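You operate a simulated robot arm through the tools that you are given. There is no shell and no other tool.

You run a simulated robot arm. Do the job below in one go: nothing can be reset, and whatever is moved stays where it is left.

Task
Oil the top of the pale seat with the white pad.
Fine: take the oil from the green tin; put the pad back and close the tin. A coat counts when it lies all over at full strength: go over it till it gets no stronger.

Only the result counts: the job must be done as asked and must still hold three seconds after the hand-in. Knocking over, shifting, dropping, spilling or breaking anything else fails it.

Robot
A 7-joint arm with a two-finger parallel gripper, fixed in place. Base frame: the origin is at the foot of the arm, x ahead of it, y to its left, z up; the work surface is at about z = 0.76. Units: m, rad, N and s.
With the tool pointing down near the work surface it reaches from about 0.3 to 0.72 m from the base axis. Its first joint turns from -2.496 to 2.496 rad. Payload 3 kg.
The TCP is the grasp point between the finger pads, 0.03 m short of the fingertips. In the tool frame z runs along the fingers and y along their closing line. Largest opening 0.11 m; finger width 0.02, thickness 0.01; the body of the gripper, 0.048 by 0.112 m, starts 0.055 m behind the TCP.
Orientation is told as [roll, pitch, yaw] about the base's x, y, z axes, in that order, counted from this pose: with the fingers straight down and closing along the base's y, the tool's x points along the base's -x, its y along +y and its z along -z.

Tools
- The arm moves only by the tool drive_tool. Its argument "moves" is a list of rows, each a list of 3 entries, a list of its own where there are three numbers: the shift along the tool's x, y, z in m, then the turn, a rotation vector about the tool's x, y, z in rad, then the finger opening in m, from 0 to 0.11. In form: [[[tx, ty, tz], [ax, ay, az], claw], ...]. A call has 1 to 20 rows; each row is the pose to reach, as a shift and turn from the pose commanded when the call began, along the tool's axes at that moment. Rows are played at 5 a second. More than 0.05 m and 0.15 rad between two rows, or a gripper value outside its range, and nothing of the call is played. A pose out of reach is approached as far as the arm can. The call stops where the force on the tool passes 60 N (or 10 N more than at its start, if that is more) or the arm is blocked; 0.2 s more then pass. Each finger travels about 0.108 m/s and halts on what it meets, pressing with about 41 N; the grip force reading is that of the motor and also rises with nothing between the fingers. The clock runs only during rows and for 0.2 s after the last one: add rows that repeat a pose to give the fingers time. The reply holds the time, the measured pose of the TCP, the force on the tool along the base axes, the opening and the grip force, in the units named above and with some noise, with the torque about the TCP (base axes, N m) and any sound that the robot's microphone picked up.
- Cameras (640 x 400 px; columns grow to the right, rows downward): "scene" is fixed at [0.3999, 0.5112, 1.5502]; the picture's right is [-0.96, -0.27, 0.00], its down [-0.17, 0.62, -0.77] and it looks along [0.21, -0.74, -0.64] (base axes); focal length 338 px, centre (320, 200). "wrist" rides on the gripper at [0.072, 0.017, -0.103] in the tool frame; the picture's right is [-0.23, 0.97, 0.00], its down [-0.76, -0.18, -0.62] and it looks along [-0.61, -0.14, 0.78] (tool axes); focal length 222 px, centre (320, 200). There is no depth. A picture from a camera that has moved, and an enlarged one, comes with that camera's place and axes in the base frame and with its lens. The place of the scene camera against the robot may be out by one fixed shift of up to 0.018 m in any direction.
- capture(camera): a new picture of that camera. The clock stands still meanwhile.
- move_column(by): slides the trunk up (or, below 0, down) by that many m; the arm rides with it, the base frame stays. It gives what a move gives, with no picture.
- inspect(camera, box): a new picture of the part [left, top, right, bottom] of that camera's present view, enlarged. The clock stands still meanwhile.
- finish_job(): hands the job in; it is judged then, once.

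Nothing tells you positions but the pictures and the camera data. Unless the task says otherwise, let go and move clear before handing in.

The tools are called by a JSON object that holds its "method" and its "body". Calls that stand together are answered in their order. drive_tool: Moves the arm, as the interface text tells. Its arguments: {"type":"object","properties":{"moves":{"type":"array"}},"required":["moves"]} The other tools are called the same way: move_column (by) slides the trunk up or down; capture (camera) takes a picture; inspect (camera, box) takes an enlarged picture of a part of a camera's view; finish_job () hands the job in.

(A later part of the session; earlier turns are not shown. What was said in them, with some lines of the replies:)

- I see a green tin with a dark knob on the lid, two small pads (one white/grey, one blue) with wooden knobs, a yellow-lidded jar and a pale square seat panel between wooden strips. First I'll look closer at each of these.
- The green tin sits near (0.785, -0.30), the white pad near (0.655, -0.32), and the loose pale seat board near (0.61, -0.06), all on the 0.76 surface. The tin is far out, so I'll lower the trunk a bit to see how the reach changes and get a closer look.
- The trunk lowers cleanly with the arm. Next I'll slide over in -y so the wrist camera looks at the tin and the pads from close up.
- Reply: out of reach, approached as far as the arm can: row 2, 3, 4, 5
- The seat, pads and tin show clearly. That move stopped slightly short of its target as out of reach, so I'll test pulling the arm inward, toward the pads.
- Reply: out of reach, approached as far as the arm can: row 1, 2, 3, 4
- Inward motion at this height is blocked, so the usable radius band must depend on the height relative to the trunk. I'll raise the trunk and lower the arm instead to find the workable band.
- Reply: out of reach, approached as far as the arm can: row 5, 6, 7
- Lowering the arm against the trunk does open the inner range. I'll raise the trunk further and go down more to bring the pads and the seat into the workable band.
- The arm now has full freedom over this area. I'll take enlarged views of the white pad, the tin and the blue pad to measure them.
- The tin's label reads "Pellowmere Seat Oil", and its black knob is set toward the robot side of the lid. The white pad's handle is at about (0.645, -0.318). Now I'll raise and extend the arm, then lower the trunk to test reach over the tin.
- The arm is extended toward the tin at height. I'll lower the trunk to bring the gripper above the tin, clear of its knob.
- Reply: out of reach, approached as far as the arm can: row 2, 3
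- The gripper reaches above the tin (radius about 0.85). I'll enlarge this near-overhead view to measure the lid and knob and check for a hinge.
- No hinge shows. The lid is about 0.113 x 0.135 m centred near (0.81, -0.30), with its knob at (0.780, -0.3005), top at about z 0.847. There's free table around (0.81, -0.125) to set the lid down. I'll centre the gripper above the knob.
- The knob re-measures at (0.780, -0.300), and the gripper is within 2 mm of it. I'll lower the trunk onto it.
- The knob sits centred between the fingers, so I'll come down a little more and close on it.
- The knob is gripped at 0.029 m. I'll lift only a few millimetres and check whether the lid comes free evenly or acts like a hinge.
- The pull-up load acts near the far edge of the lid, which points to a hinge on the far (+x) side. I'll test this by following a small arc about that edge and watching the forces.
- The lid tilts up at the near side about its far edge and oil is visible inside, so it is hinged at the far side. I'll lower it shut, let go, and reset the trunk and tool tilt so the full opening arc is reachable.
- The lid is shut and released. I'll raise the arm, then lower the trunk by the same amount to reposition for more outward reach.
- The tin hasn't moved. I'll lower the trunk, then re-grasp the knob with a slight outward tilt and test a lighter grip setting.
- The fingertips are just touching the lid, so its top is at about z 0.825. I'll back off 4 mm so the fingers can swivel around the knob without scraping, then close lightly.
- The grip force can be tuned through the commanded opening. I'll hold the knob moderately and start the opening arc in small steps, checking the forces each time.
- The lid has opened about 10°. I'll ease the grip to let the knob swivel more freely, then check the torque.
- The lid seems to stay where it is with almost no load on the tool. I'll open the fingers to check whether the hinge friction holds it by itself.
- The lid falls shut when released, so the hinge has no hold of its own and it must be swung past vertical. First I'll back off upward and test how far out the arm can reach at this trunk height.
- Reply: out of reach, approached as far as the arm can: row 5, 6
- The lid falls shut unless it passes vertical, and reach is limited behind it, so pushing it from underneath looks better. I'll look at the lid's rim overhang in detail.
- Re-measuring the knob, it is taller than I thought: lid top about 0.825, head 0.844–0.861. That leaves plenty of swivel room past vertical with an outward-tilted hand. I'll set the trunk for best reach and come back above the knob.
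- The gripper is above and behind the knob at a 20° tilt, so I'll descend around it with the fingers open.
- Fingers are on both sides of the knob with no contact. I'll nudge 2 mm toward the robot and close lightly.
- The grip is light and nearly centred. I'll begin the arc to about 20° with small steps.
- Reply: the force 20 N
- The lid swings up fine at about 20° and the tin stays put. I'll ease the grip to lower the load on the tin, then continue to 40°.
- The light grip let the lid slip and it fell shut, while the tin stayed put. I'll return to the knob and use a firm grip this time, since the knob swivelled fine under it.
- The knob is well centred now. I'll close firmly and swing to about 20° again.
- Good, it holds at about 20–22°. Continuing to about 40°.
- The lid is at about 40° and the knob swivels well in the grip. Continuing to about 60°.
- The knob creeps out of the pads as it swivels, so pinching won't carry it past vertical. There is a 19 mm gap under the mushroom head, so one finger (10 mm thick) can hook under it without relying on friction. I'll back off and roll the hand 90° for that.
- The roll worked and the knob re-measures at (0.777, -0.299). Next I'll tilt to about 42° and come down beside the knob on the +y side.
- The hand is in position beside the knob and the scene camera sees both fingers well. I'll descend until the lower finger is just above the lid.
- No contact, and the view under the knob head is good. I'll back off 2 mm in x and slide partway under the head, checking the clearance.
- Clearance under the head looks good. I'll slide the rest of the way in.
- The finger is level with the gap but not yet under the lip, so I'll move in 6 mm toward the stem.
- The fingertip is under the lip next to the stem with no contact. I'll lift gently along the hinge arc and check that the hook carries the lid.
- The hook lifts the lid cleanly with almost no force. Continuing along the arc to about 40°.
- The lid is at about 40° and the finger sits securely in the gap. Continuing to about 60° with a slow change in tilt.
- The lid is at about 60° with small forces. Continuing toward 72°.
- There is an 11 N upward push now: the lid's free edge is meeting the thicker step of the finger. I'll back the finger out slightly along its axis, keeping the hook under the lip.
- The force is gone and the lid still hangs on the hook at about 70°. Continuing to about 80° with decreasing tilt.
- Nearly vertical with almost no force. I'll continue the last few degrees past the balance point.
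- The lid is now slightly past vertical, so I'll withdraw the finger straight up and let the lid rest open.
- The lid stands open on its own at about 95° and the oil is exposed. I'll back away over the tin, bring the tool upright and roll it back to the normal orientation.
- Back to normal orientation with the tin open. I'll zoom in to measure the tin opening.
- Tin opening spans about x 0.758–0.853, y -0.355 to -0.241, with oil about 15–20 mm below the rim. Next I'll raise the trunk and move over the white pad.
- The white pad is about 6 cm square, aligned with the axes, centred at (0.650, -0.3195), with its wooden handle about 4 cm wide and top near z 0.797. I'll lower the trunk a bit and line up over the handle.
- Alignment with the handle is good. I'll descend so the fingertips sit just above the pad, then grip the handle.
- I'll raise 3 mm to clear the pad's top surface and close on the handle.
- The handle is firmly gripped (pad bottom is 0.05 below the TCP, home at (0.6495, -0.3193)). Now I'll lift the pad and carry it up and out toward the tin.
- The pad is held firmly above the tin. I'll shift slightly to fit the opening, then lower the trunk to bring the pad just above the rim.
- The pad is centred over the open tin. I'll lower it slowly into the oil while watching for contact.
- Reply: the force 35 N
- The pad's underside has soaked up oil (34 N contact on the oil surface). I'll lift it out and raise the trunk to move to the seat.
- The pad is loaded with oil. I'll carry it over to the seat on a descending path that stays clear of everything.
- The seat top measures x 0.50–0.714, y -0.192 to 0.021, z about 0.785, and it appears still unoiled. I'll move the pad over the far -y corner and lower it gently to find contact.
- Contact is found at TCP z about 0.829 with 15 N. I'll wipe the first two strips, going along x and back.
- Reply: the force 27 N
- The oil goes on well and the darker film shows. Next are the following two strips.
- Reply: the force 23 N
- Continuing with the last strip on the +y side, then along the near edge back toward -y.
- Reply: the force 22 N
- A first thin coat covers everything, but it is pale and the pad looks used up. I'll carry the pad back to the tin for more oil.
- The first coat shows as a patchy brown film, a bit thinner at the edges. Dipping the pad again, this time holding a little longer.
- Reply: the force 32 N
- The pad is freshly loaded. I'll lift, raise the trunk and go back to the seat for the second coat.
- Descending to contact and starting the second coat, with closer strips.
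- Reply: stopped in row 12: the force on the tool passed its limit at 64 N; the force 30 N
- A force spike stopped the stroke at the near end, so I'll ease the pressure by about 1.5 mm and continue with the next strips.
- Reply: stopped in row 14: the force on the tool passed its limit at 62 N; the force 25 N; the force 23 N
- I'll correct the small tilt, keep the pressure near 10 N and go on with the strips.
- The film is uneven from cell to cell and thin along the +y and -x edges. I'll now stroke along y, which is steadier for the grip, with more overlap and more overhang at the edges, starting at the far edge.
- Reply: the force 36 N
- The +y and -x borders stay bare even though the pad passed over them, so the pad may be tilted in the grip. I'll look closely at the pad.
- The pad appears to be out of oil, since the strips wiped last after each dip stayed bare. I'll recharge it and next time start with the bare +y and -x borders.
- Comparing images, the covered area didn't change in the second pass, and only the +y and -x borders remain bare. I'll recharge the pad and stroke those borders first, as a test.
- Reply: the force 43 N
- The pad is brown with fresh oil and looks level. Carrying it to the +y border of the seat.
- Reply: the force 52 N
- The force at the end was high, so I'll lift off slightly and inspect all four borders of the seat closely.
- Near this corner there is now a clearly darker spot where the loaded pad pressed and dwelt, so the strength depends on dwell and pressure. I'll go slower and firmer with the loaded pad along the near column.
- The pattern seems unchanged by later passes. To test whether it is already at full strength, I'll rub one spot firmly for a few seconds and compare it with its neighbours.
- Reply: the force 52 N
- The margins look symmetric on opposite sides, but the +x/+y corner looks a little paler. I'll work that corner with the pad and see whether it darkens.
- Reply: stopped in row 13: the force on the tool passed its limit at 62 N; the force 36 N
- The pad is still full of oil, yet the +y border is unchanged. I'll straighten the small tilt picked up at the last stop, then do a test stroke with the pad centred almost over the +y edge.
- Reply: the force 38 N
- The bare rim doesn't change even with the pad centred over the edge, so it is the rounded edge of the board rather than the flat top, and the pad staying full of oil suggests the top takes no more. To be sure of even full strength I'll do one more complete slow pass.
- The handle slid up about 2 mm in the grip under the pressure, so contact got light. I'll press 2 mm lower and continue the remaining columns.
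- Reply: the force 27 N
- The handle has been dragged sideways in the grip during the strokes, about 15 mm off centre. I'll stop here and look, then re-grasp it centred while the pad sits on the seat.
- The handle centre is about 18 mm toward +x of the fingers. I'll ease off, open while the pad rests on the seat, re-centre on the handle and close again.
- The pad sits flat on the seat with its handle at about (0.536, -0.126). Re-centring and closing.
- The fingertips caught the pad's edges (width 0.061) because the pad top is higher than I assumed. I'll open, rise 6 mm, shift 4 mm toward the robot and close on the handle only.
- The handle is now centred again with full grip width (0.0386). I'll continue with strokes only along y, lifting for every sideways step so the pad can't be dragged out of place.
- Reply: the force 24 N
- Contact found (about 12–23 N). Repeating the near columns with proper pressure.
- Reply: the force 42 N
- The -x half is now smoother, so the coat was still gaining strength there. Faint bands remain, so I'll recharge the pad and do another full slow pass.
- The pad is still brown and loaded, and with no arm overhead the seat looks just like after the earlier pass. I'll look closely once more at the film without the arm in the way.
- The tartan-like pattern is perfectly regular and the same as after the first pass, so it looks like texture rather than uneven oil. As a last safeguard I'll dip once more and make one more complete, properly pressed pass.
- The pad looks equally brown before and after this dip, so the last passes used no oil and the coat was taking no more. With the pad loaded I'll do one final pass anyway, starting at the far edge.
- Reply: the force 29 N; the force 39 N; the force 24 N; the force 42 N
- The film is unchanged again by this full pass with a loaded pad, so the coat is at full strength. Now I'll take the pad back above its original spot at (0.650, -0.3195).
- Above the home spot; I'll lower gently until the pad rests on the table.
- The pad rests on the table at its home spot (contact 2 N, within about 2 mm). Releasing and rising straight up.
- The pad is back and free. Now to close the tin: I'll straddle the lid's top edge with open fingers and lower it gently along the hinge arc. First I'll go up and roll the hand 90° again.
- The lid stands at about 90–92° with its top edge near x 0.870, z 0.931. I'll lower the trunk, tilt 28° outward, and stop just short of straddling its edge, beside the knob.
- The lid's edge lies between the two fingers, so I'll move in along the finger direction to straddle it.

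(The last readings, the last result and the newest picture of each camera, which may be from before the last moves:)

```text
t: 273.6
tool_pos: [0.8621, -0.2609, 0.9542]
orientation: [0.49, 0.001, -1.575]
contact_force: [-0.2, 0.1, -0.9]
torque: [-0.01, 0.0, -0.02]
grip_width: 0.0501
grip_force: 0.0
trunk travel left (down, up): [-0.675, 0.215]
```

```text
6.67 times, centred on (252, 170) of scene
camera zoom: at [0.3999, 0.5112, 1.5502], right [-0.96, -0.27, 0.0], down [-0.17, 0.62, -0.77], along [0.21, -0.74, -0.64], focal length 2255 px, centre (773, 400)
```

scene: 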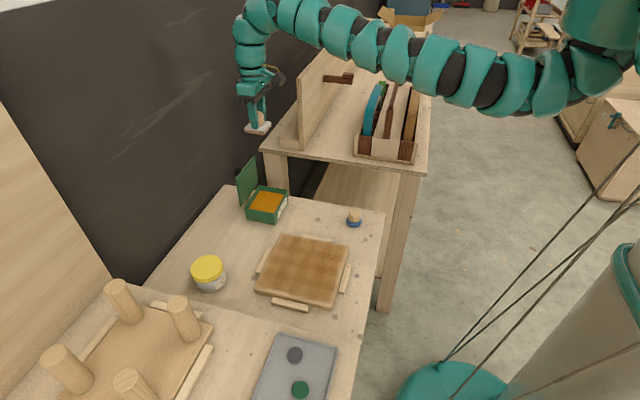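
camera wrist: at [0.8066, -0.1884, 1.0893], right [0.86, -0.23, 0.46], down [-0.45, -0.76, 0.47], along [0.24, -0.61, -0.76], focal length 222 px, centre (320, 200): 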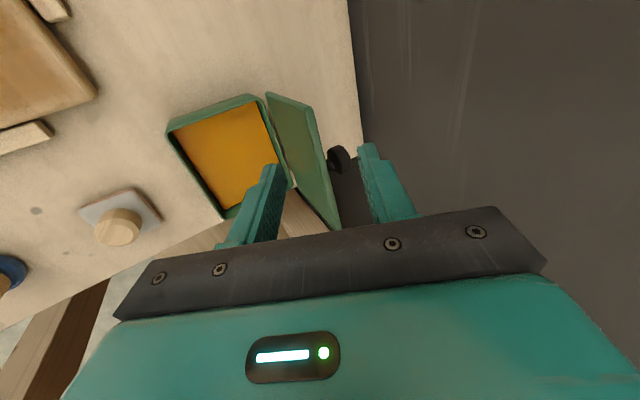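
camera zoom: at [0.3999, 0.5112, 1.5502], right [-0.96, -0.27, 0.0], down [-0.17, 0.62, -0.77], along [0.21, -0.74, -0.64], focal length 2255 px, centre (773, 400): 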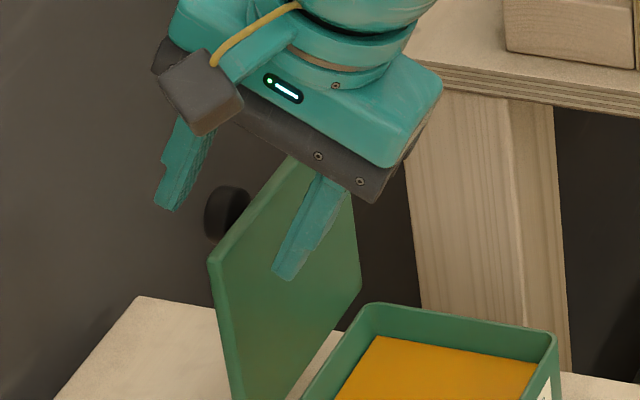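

Finger A is inside and finger B outside the lid, clear of the knob. I'll now move along the closing arc in small steps to about 70°.

{"method": "drive_tool", "body": {"moves": [[[0, -0.0056, 0.0106], [0, 0, 0], 0.05], [[0, -0.0148, 0.0065], [-0.0175, 0, 0], 0.05], [[0, -0.0239, 0.0023], [-0.035, 0, 0], 0.05], [[0, -0.0337, 0.0], [-0.057, 0, 0], 0.05], [[0, -0.0435, -0.0027], [-0.0785, 0, 0], 0.05], [[0, -0.0435, -0.0027], [-0.0785, 0, 0], 0.05]]}}

{"method": "inspect", "body": {"camera": "wrist", "box": [200, 60, 440, 210]}}

{"method": "inspect", "body": {"camera": "scene", "box": [214, 145, 310, 205]}}

```text
t: 275.1
tool_pos: [0.8213, -0.2607, 0.9356]
orientation: [0.568, -0.001, -1.575]
contact_force: [-0.5, 0.5, -0.8]
torque: [0.0, 0.04, -0.01]
grip_width: 0.0501
grip_force: 0.0
trunk travel left (down, up): [-0.675, 0.215]
```

```text
2.67 times, centred on (320, 135) of wrist
camera zoom: at [0.7791, -0.1879, 1.0314], right [0.82, -0.23, 0.52], down [-0.49, -0.76, 0.43], along [0.3, -0.61, -0.74], focal length 592 px, centre (320, 373)
```

zoom: 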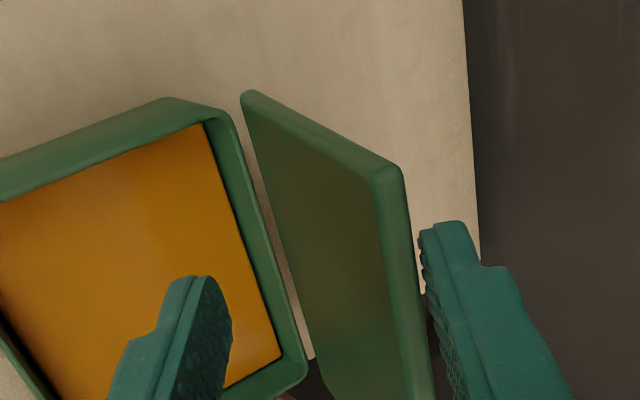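

```text
6.67 times, centred on (262, 175) of scene
camera zoom: at [0.3999, 0.5112, 1.5502], right [-0.96, -0.27, 0.0], down [-0.17, 0.62, -0.77], along [0.21, -0.74, -0.64], focal length 2255 px, centre (707, 367)
```

zoom: 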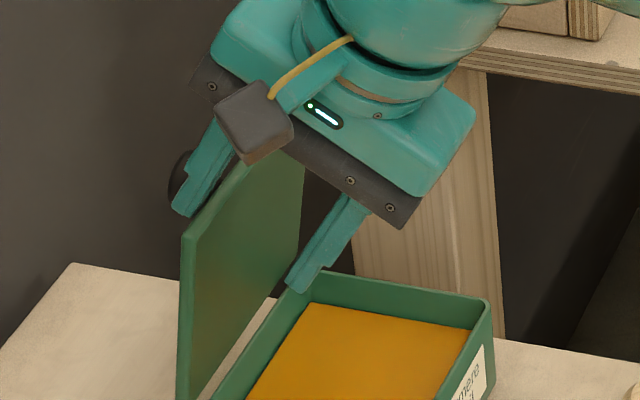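

B is now touching the lid's outer face. I'll narrow the gap a little and continue so the lid passes balance and settles onto finger A.

{"method": "drive_tool", "body": {"moves": [[[0, 0, 0], [0, 0, 0], 0.036], [[0, -0.0102, -0.0017], [-0.03, 0, 0], 0.036], [[0, -0.0204, -0.0033], [-0.061, 0, 0], 0.036], [[0, -0.0204, -0.0033], [-0.061, 0, 0], 0.036]]}}

{"method": "inspect", "body": {"camera": "wrist", "box": [200, 60, 440, 210]}}

{"method": "inspect", "body": {"camera": "scene", "box": [214, 145, 310, 205]}}

```text
t: 276.1
tool_pos: [0.8025, -0.263, 0.9261]
orientation: [0.629, 0.002, -1.573]
contact_force: [0.5, -0.8, 0.1]
torque: [0.02, -0.02, 0.01]
grip_width: 0.0362
grip_force: 0.1
trunk travel left (down, up): [-0.675, 0.215]
```

```text
2.67 times, centred on (320, 135) of wrist
camera zoom: at [0.7551, -0.1894, 1.0199], right [0.79, -0.23, 0.57], down [-0.51, -0.76, 0.4], along [0.34, -0.61, -0.72], focal length 592 px, centre (320, 373)
```

zoom: 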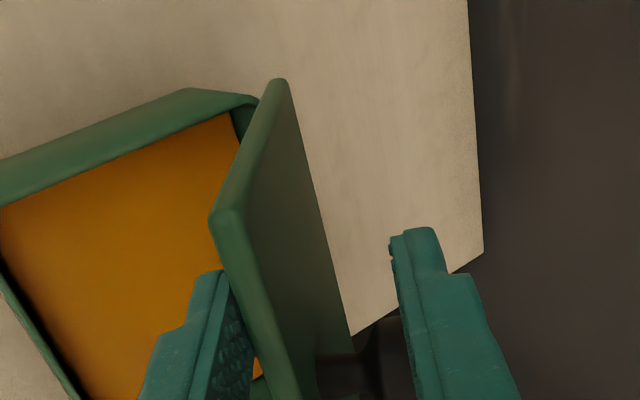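

```text
6.67 times, centred on (262, 175) of scene
camera zoom: at [0.3999, 0.5112, 1.5502], right [-0.96, -0.27, 0.0], down [-0.17, 0.62, -0.77], along [0.21, -0.74, -0.64], focal length 2255 px, centre (707, 367)
```

zoom: 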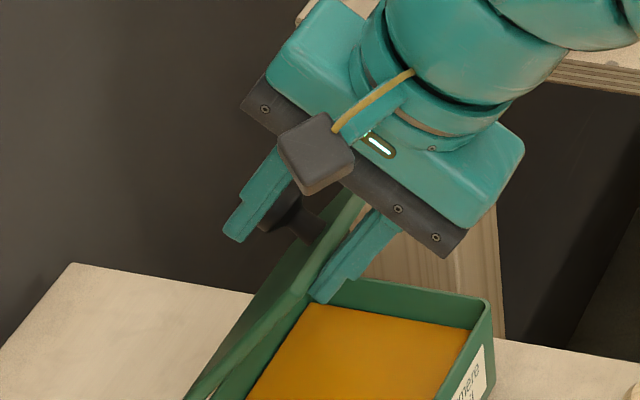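

The lid now rests on finger A at about 52°. Continuing to lower it.

{"method": "drive_tool", "body": {"moves": [[[0, -0.0102, -0.0005], [-0.026, 0, 0], 0.036], [[0, -0.0204, -0.001], [-0.0524, 0, 0], 0.036], [[0, -0.0305, 0.0002], [-0.07, 0, 0], 0.036], [[0, -0.0405, 0.0013], [-0.0873, 0, 0], 0.036], [[0, -0.05, 0.0043], [-0.096, 0, 0], 0.036], [[0, -0.05, 0.0043], [-0.096, 0, 0], 0.036]]}}

{"method": "inspect", "body": {"camera": "wrist", "box": [200, 60, 440, 210]}}

{"method": "inspect", "body": {"camera": "scene", "box": [220, 155, 316, 215]}}

```text
t: 277.4
tool_pos: [0.7653, -0.2615, 0.8925]
orientation: [0.722, 0.0, -1.573]
contact_force: [-0.7, 0.3, -0.3]
torque: [-0.02, -0.01, -0.01]
grip_width: 0.0364
grip_force: 0.5
trunk travel left (down, up): [-0.675, 0.215]
```

```text
2.67 times, centred on (320, 135) of wrist
camera zoom: at [0.7075, -0.1898, 0.9811], right [0.73, -0.23, 0.65], down [-0.55, -0.76, 0.35], along [0.41, -0.61, -0.68], focal length 592 px, centre (320, 373)
```

zoom: 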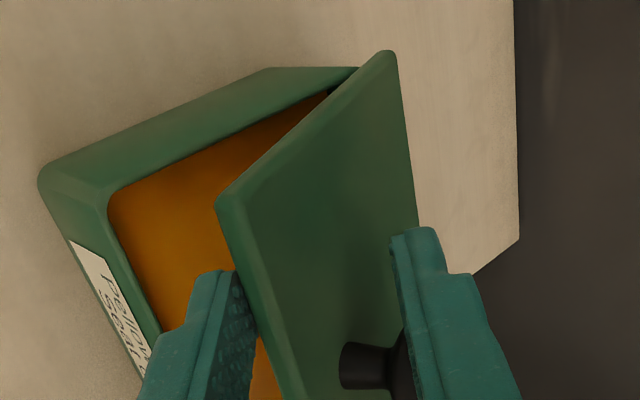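

```text
6.67 times, centred on (268, 185) of scene
camera zoom: at [0.3999, 0.5112, 1.5502], right [-0.96, -0.27, 0.0], down [-0.17, 0.62, -0.77], along [0.21, -0.74, -0.64], focal length 2255 px, centre (667, 300)
```

zoom: 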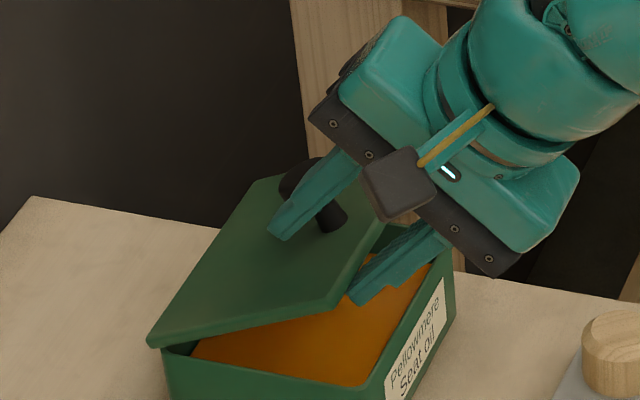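

Lid at about 30° and well supported. Continuing down to roughly 12°.

{"method": "drive_tool", "body": {"moves": [[[0, -0.01, 0.002], [-0.009, 0, 0], 0.036], [[0, -0.019, 0.0046], [-0.009, 0, 0], 0.036], [[0, -0.0285, 0.0072], [-0.009, 0, 0], 0.036], [[0, -0.0285, 0.0072], [-0.009, 0, 0], 0.036]]}}

{"method": "inspect", "body": {"camera": "wrist", "box": [200, 60, 440, 210]}}

{"method": "inspect", "body": {"camera": "scene", "box": [230, 170, 310, 220]}}

```text
t: 278.4
tool_pos: [0.7482, -0.2622, 0.8691]
orientation: [0.732, 0.001, -1.572]
contact_force: [-0.2, 0.0, -1.3]
torque: [0.07, 0.11, 0.02]
grip_width: 0.0367
grip_force: 0.5
trunk travel left (down, up): [-0.675, 0.215]
```

```text
2.67 times, centred on (320, 135) of wrist
camera zoom: at [0.6911, -0.1891, 0.9573], right [0.72, -0.23, 0.65], down [-0.55, -0.76, 0.34], along [0.42, -0.61, -0.68], focal length 592 px, centre (320, 373)
```

zoom: 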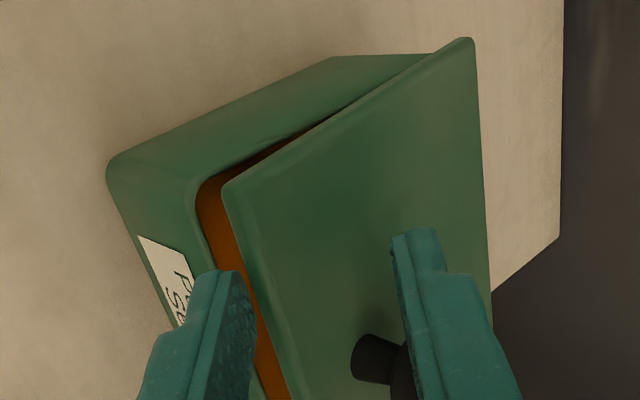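

```text
8.00 times, centred on (270, 195) of scene
camera zoom: at [0.3999, 0.5112, 1.5502], right [-0.96, -0.27, 0.0], down [-0.17, 0.62, -0.77], along [0.21, -0.74, -0.64], focal length 2706 px, centre (720, 240)
```

zoom: 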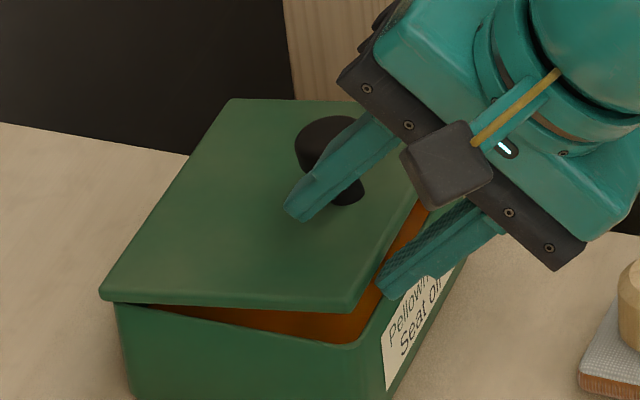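

{"method": "drive_tool", "body": {"moves": [[[0, -0.0053, 0.0014], [0, 0, 0], 0.036], [[0, -0.0105, 0.0028], [0, 0, 0], 0.036], [[0, -0.0155, 0.0032], [0, 0, 0], 0.036], [[0, -0.0201, 0.0036], [0, 0, 0], 0.036], [[0, -0.0201, 0.0036], [0, 0, 0], 0.036]]}}

{"method": "inspect", "body": {"camera": "wrist", "box": [200, 60, 440, 210]}}

{"method": "inspect", "body": {"camera": "scene", "box": [230, 170, 310, 220]}}

```text
t: 279.6
tool_pos: [0.7349, -0.2602, 0.855]
orientation: [0.734, 0.0, -1.571]
contact_force: [0.2, -0.1, -0.7]
torque: [-0.01, -0.03, 0.0]
grip_width: 0.036
grip_force: 0.1
trunk travel left (down, up): [-0.675, 0.215]
```

```text
2.67 times, centred on (320, 135) of wrist
camera zoom: at [0.6778, -0.1884, 0.9423], right [0.72, -0.23, 0.65], down [-0.55, -0.76, 0.34], along [0.42, -0.61, -0.68], focal length 592 px, centre (320, 373)
```

zoom: 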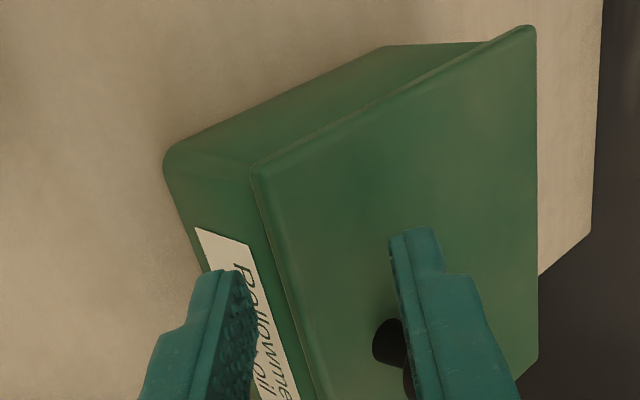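

```text
8.00 times, centred on (270, 195) of scene
camera zoom: at [0.3999, 0.5112, 1.5502], right [-0.96, -0.27, 0.0], down [-0.17, 0.62, -0.77], along [0.21, -0.74, -0.64], focal length 2706 px, centre (720, 240)
```

zoom: 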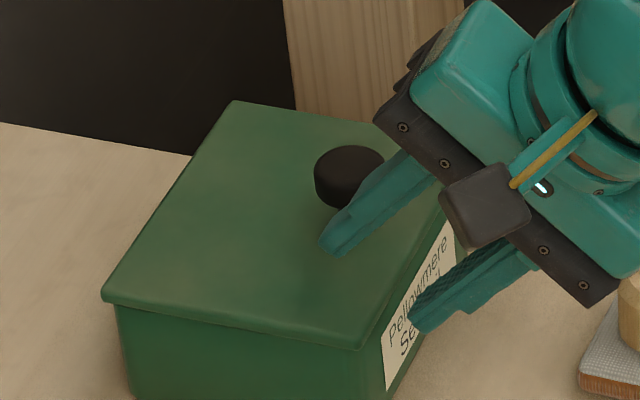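

The lid is closed. I'll withdraw up and back, then check everything.

{"method": "drive_tool", "body": {"moves": [[[0, 0, -0.025], [0, 0, 0], 0.036], [[0, 0.005, -0.06], [0, 0, 0], 0.036], [[0, 0.015, -0.1], [0.05, 0, 0], 0.036], [[0, 0.03, -0.135], [0.12, 0, 0], 0.036], [[0, 0.03, -0.135], [0.12, 0, 0], 0.036]]}}

{"method": "capture", "body": {"camera": "scene"}}

{"method": "inspect", "body": {"camera": "scene", "box": [230, 175, 326, 235]}}

{"method": "capture", "body": {"camera": "wrist"}}

```text
t: 280.9
tool_pos: [0.6654, -0.2595, 0.9726]
orientation: [0.612, 0.0, -1.571]
contact_force: [0.5, -0.3, -0.1]
torque: [0.0, -0.01, 0.07]
grip_width: 0.036
grip_force: 0.0
trunk travel left (down, up): [-0.675, 0.215]
```

```text
taken
```

scene: 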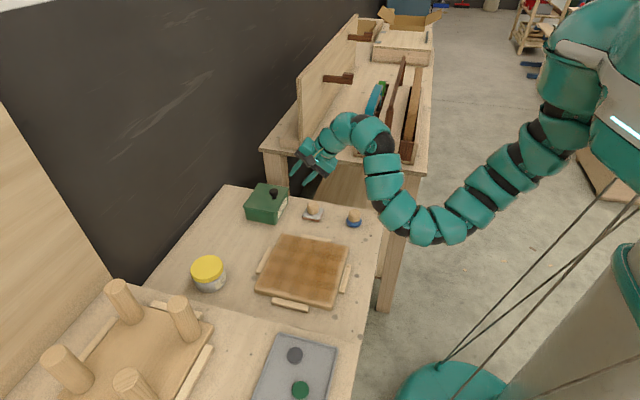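

```text
6.67 times, centred on (278, 205) of scene
camera zoom: at [0.3999, 0.5112, 1.5502], right [-0.96, -0.27, 0.0], down [-0.17, 0.62, -0.77], along [0.21, -0.74, -0.64], focal length 2255 px, centre (600, 167)
```

zoom: 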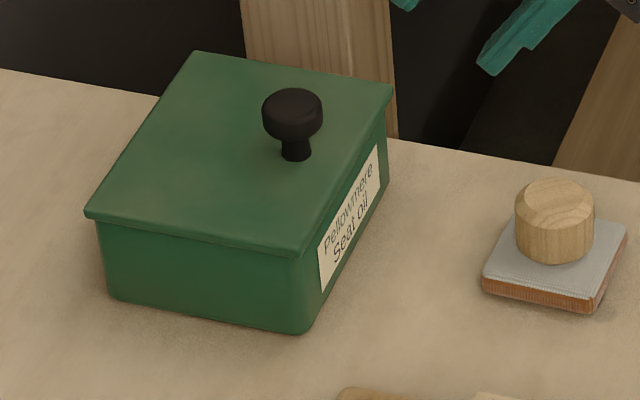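

```text
taken
camera wrist: at [0.6188, -0.1885, 1.0665], right [0.8, -0.23, 0.56], down [-0.5, -0.76, 0.41], along [0.33, -0.61, -0.72], focal length 222 px, centre (320, 200)
```

wrist: 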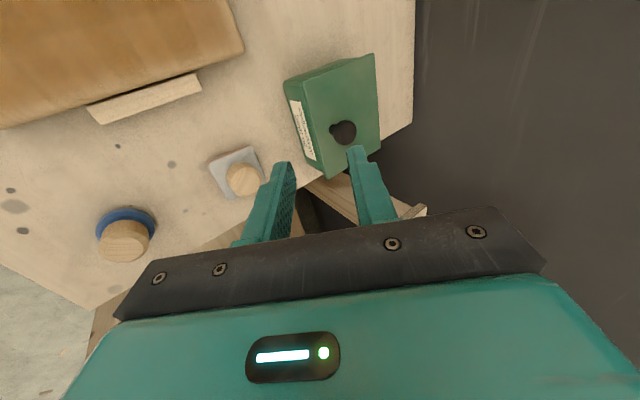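

The tin is closed and unmoved, and the pad is home. One last close look at the seat and the rest of the bench before handing in.

{"method": "inspect", "body": {"camera": "scene", "box": [245, 225, 365, 315]}}

{"method": "inspect", "body": {"camera": "scene", "box": [140, 170, 400, 332]}}

{"method": "inspect", "body": {"camera": "wrist", "box": [0, 0, 260, 162]}}

```text
4.44 times, centred on (305, 270) of scene
camera zoom: at [0.3999, 0.5112, 1.5502], right [-0.96, -0.27, 0.0], down [-0.17, 0.62, -0.77], along [0.21, -0.74, -0.64], focal length 1503 px, centre (387, -111)
```

zoom: 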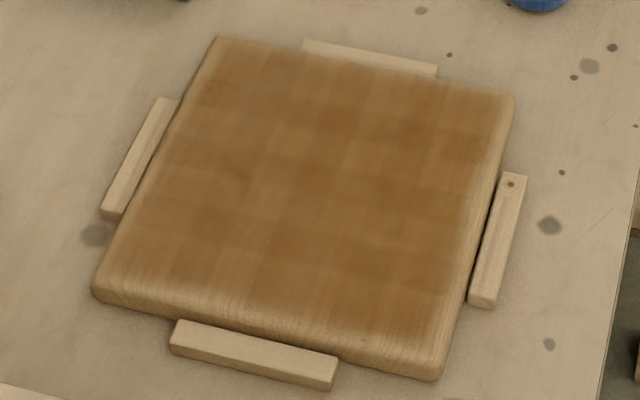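

```text
2.46 times, centred on (270, 251) of scene
camera zoom: at [0.3999, 0.5112, 1.5502], right [-0.96, -0.27, 0.0], down [-0.17, 0.62, -0.77], along [0.21, -0.74, -0.64], focal length 832 px, centre (443, 74)
```

zoom: 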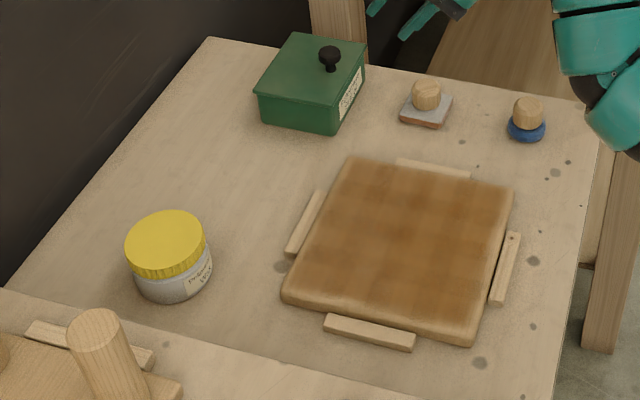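

```text
2.46 times, centred on (130, 81) of wrist
camera zoom: at [0.6188, -0.1885, 1.0665], right [0.8, -0.23, 0.56], down [-0.5, -0.76, 0.41], along [0.33, -0.61, -0.72], focal length 547 px, centre (788, 493)
```

zoom: 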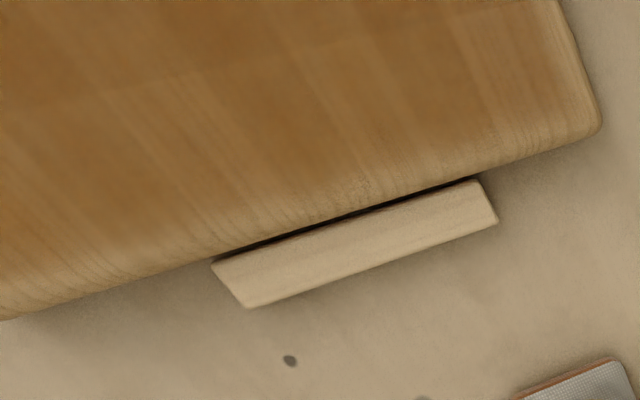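

The tin is shut, the pad is home, and nothing else on the bench has moved. The last full pass used no more oil, so the coat is at full strength. I'll move the arm further clear and then hand in.

{"method": "move_column", "body": {"by": 0.12}}

{"method": "capture", "body": {"camera": "scene"}}

```text
t: 282.4
tool_pos: [0.6653, -0.2608, 1.0942]
orientation: [0.613, 0.001, -1.574]
contact_force: [0.0, -0.1, -0.7]
torque: [0.01, 0.0, -0.02]
grip_width: 0.036
grip_force: 0.0
trunk travel left (down, up): [-0.795, 0.095]
```

```text
taken
```

scene: 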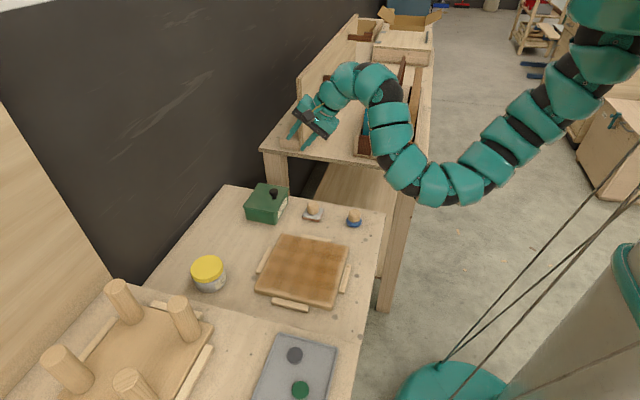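

The seat is oiled, the tin is closed, the pad is back, and the arm is clear. Handing in.

{"method": "finish_job", "body": {}}

```text
The job is handed in.
```

I oiled the flat top of the pale seat with the white pad, using oil from the green tin. Then I put the pad back and closed the tin, and handed the job in; no verdict has come back.

- **Coat:** I made several full passes, dipping the pad four times. The last full pass left the film looking the same and the pad still full of oil, so I take the coat to be at full strength. I judged this from pictures only.
- **Two things I could not confirm:**
  - A faint, regular checked pattern shows in the film. It didn't change with rubbing or further passes, so I took it to be surface texture rather than thin oil.
  - A rim about 1 cm wide stayed pale even with the pad centred almost on the edge. I took that to be the board's rounded edge rather than the top.
- **Pad:** it is back within about 2 mm of where it started. It slid in the grip once during wiping, so I set it down on the seat and gripped it again.
- **Tin:** the lid is hinged at the back. While I was working out how to open it, it slipped and dropped shut a few times. The tin itself did not move, and at the end I lowered the lid most of the way before it dropped the last few degrees.

In the final pictures nothing else on the bench had moved.
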